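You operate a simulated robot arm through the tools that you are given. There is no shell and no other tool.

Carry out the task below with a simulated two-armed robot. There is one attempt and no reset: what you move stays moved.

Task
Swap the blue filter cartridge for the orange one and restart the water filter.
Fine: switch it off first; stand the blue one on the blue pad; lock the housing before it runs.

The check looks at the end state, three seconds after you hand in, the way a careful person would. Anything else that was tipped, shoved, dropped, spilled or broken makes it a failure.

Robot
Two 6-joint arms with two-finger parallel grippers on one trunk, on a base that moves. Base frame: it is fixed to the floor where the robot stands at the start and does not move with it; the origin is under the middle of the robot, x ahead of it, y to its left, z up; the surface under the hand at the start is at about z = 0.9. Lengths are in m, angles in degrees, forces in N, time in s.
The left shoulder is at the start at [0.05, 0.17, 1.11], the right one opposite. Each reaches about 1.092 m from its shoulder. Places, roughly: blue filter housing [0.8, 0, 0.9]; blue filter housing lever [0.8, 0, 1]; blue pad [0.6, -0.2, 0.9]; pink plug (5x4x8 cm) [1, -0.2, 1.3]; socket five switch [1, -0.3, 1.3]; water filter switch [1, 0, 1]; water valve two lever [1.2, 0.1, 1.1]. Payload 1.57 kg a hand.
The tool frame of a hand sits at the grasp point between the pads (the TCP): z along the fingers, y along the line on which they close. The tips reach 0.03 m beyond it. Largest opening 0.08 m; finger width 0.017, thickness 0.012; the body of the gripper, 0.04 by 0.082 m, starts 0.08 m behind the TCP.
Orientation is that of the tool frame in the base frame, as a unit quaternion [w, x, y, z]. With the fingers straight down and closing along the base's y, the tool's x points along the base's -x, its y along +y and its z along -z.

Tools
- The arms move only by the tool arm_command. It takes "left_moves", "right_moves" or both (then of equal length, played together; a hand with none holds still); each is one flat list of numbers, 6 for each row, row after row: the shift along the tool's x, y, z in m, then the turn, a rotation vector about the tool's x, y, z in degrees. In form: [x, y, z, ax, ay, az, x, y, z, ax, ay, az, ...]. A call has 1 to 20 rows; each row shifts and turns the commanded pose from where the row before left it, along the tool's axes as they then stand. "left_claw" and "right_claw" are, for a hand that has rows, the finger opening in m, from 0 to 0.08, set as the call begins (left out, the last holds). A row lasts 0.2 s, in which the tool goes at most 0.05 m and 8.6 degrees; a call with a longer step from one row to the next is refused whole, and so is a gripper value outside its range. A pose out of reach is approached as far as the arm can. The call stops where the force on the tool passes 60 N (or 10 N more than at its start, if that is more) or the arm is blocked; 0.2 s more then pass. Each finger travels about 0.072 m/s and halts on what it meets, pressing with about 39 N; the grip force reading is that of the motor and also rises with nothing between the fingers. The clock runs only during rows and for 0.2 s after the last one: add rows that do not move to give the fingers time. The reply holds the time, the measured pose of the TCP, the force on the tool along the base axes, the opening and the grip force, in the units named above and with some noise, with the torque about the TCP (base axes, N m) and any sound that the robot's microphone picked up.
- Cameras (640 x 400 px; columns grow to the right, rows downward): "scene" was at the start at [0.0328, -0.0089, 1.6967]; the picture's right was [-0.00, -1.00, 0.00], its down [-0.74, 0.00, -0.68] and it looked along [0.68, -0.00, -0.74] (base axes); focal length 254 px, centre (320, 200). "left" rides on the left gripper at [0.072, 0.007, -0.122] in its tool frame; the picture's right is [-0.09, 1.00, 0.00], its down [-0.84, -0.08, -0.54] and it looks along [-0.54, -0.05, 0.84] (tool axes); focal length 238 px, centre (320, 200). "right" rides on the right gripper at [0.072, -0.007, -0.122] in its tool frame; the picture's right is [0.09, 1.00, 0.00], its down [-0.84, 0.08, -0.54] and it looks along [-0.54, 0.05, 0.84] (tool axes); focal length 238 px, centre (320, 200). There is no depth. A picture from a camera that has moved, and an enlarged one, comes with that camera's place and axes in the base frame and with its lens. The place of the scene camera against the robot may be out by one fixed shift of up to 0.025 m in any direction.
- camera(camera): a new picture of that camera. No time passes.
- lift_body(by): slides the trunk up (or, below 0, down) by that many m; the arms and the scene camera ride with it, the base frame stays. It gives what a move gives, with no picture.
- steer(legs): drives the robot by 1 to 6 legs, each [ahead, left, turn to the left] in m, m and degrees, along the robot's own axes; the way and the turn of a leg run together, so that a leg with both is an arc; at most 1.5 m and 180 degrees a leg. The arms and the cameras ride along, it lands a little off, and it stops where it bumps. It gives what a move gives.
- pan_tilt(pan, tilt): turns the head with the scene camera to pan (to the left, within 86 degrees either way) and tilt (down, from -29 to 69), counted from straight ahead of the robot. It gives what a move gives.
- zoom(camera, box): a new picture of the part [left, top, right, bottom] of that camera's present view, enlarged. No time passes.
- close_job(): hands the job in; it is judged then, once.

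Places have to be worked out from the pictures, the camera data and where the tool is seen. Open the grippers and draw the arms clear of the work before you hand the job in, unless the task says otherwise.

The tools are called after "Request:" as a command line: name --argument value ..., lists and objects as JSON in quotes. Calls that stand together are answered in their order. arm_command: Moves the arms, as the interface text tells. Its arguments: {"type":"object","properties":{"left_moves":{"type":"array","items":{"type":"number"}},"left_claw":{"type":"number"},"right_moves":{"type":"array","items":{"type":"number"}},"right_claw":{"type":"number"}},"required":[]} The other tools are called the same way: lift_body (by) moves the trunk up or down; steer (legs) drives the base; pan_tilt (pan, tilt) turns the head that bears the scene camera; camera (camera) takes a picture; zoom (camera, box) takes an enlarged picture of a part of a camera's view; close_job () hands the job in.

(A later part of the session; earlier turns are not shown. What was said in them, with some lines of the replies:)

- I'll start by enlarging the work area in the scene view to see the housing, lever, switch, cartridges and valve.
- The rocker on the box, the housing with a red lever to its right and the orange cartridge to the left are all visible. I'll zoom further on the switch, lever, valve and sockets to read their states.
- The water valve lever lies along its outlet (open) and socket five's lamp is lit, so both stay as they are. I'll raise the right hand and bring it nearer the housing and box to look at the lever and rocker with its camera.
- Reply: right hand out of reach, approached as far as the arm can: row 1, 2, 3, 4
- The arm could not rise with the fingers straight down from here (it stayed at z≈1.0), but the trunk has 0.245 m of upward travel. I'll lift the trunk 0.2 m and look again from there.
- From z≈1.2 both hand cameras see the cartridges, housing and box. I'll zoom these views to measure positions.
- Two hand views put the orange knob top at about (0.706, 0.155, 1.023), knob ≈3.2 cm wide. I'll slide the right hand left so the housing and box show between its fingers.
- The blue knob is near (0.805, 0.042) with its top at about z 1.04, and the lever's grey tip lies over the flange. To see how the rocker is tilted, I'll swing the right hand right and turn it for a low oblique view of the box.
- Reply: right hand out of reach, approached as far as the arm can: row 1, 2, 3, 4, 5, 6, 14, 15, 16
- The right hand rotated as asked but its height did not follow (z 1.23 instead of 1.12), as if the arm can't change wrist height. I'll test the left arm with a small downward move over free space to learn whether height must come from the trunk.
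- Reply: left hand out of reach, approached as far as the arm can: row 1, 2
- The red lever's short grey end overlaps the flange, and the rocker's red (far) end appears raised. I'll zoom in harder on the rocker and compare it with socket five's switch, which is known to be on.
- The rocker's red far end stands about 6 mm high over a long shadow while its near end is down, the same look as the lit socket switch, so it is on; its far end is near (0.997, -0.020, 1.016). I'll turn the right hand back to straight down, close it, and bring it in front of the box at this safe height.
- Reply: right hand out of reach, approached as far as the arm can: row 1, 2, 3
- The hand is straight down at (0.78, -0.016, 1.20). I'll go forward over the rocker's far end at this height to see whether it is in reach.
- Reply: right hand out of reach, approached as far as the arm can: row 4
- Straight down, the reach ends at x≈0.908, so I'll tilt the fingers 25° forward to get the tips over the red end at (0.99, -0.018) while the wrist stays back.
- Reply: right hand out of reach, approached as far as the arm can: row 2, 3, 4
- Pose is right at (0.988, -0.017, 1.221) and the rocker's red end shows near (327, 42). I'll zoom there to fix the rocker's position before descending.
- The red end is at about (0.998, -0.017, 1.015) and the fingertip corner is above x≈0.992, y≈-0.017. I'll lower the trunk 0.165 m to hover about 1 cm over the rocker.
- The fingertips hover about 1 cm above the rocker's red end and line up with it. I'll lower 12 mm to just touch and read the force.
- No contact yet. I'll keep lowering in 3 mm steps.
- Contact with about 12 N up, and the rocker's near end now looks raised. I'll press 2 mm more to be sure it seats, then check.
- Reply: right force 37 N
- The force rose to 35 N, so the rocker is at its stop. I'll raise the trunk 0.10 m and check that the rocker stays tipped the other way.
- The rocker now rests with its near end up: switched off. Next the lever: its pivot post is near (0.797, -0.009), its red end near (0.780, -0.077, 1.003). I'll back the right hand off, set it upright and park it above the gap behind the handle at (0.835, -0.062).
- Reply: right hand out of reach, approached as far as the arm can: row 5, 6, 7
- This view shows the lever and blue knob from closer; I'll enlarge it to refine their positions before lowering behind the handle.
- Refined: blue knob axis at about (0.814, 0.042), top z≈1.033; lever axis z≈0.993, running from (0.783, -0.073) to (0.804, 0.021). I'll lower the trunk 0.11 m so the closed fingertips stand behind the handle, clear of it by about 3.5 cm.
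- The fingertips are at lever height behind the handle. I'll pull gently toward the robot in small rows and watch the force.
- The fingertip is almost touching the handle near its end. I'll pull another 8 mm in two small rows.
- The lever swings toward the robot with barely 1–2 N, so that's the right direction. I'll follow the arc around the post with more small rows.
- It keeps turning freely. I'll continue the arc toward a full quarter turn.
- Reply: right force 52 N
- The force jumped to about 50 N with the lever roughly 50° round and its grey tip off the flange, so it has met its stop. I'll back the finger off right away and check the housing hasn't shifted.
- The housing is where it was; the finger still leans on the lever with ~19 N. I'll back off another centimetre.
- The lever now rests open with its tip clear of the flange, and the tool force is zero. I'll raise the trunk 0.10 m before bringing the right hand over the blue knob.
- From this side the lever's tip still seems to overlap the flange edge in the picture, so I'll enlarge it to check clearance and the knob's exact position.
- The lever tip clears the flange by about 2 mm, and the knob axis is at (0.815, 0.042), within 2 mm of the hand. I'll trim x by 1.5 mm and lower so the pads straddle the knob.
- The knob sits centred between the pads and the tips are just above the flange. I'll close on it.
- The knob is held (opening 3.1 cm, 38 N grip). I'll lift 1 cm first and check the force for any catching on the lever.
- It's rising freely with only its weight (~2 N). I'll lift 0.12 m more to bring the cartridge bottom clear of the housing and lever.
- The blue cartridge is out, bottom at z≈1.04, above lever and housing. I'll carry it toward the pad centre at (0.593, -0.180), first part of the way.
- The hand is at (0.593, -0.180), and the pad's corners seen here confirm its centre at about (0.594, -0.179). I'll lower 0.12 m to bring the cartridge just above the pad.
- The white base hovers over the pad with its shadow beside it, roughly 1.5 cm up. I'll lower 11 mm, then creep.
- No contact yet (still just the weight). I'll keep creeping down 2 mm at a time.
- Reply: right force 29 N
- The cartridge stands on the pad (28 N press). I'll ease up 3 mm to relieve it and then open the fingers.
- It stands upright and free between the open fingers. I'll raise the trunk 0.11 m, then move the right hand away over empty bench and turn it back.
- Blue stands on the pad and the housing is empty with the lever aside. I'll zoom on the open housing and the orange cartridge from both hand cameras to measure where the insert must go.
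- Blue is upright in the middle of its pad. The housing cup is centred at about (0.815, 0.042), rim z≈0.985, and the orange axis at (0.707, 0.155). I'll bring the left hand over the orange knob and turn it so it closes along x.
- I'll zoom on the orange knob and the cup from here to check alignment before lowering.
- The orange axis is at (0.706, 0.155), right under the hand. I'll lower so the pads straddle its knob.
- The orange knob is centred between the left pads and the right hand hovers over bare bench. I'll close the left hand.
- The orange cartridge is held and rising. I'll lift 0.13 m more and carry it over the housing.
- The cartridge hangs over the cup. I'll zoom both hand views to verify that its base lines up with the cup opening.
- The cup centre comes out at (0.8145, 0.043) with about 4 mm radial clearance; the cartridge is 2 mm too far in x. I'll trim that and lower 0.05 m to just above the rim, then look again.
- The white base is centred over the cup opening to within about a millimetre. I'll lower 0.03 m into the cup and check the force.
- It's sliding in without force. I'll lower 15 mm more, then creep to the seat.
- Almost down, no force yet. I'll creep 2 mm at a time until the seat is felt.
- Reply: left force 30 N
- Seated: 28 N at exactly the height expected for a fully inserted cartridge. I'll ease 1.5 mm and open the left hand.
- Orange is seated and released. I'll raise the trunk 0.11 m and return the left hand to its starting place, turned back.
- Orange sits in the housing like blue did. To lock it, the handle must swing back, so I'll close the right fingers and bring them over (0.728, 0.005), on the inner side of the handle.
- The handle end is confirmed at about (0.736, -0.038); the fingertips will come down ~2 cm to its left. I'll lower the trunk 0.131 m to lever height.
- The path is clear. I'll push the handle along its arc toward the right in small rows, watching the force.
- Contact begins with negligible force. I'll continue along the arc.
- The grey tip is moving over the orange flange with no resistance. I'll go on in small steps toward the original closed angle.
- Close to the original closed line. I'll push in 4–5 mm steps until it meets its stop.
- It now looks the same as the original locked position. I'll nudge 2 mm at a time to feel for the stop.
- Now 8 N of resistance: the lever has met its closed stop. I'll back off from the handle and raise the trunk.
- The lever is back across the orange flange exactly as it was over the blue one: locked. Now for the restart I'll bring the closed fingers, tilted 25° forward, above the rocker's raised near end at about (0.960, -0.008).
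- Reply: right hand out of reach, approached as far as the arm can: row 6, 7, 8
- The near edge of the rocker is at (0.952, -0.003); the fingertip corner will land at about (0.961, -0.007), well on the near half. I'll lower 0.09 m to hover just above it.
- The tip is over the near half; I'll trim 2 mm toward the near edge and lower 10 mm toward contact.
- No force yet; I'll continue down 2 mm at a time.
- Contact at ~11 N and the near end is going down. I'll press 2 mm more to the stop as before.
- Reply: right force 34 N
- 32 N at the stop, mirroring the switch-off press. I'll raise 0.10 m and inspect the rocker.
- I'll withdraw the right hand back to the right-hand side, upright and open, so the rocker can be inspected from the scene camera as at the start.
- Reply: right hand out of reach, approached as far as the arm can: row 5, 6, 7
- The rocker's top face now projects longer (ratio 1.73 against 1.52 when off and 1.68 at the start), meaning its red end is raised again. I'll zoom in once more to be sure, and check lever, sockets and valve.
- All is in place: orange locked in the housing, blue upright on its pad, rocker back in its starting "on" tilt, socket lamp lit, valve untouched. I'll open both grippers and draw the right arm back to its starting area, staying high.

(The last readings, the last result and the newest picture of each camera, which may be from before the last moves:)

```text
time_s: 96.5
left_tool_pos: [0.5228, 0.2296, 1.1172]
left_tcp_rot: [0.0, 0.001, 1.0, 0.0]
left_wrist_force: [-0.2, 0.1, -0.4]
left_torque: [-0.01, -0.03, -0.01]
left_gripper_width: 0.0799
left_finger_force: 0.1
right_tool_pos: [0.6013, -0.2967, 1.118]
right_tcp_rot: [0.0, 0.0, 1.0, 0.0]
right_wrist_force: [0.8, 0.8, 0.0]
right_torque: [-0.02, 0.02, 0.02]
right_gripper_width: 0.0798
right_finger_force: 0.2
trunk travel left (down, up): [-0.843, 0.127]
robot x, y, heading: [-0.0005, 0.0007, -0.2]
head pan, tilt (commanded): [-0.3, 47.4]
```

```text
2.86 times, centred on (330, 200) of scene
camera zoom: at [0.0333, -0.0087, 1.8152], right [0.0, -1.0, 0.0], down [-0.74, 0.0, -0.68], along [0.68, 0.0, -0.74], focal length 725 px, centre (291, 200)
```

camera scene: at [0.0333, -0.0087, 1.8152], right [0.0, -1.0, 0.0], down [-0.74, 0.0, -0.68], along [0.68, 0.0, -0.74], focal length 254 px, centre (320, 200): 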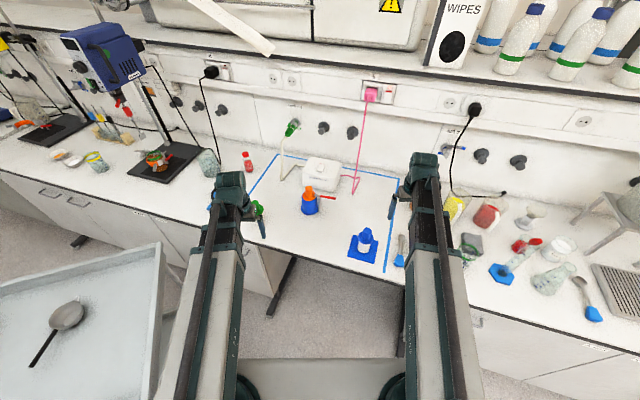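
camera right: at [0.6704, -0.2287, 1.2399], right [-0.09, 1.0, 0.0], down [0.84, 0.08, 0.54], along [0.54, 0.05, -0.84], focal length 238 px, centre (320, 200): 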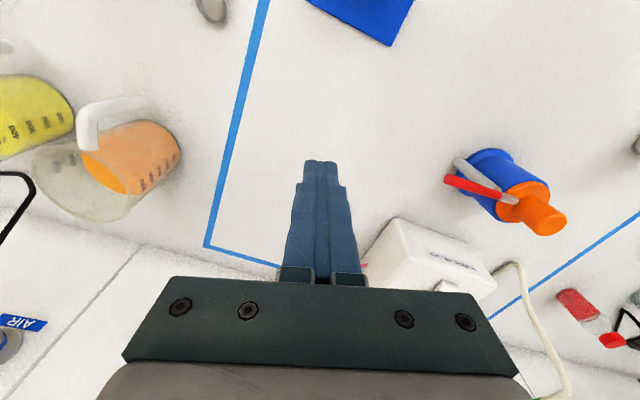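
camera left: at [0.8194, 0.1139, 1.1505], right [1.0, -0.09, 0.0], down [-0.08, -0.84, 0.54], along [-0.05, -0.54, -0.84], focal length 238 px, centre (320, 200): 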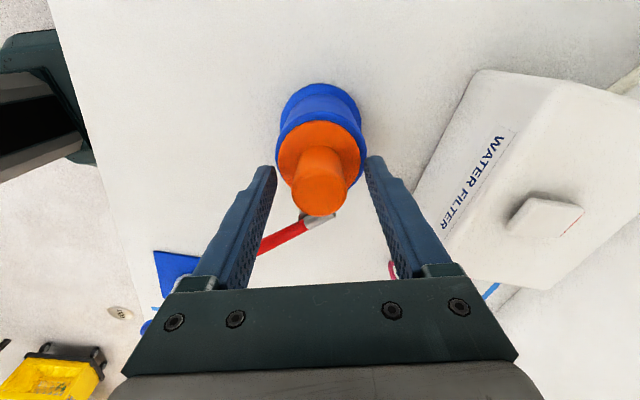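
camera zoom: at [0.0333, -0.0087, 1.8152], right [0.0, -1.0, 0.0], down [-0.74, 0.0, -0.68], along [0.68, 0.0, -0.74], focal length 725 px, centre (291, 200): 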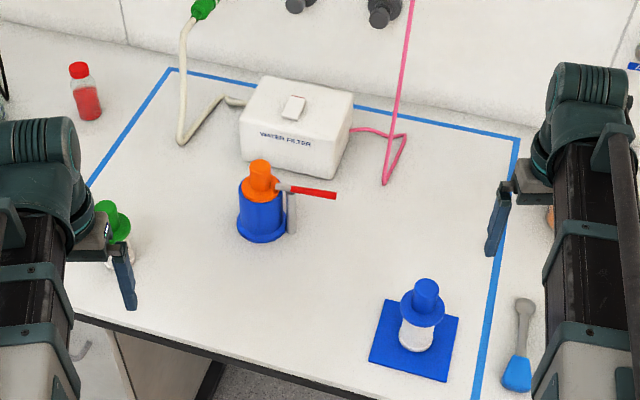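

The grippers are open and the arms clear. Orange is locked in the housing, blue stands on the blue pad, the filter is switched back on, and nothing else looks moved, so I'm handing the job in.

Request:
close_job

```text
The job is handed in.
```

The blue cartridge is out and standing upright on the blue pad. The orange one is locked in the housing, and the filter is switched back on. I've handed the job in, but no result came back yet.

- **Order:** I switched the filter off before touching the lever. I swapped the cartridges, locked the housing, and only then switched the filter back on.
- **Lock:** the lever is back against its closed stop, across the orange flange, just as it sat over the blue one.
- **Switch:** no pump sound was ever reported and the box has no lamp. I judged on and off by the rocker's tilt, which is now the same as at the start.
- **Force on the lever:** opening it met a stop at about 50 N. The housing had not shifted when I compared the pictures.
- **Everything else:** water valve two, the pink plug and socket five were left alone. I saw nothing else tipped, moved or spilled. Both grippers are open and the arms are clear of the work.
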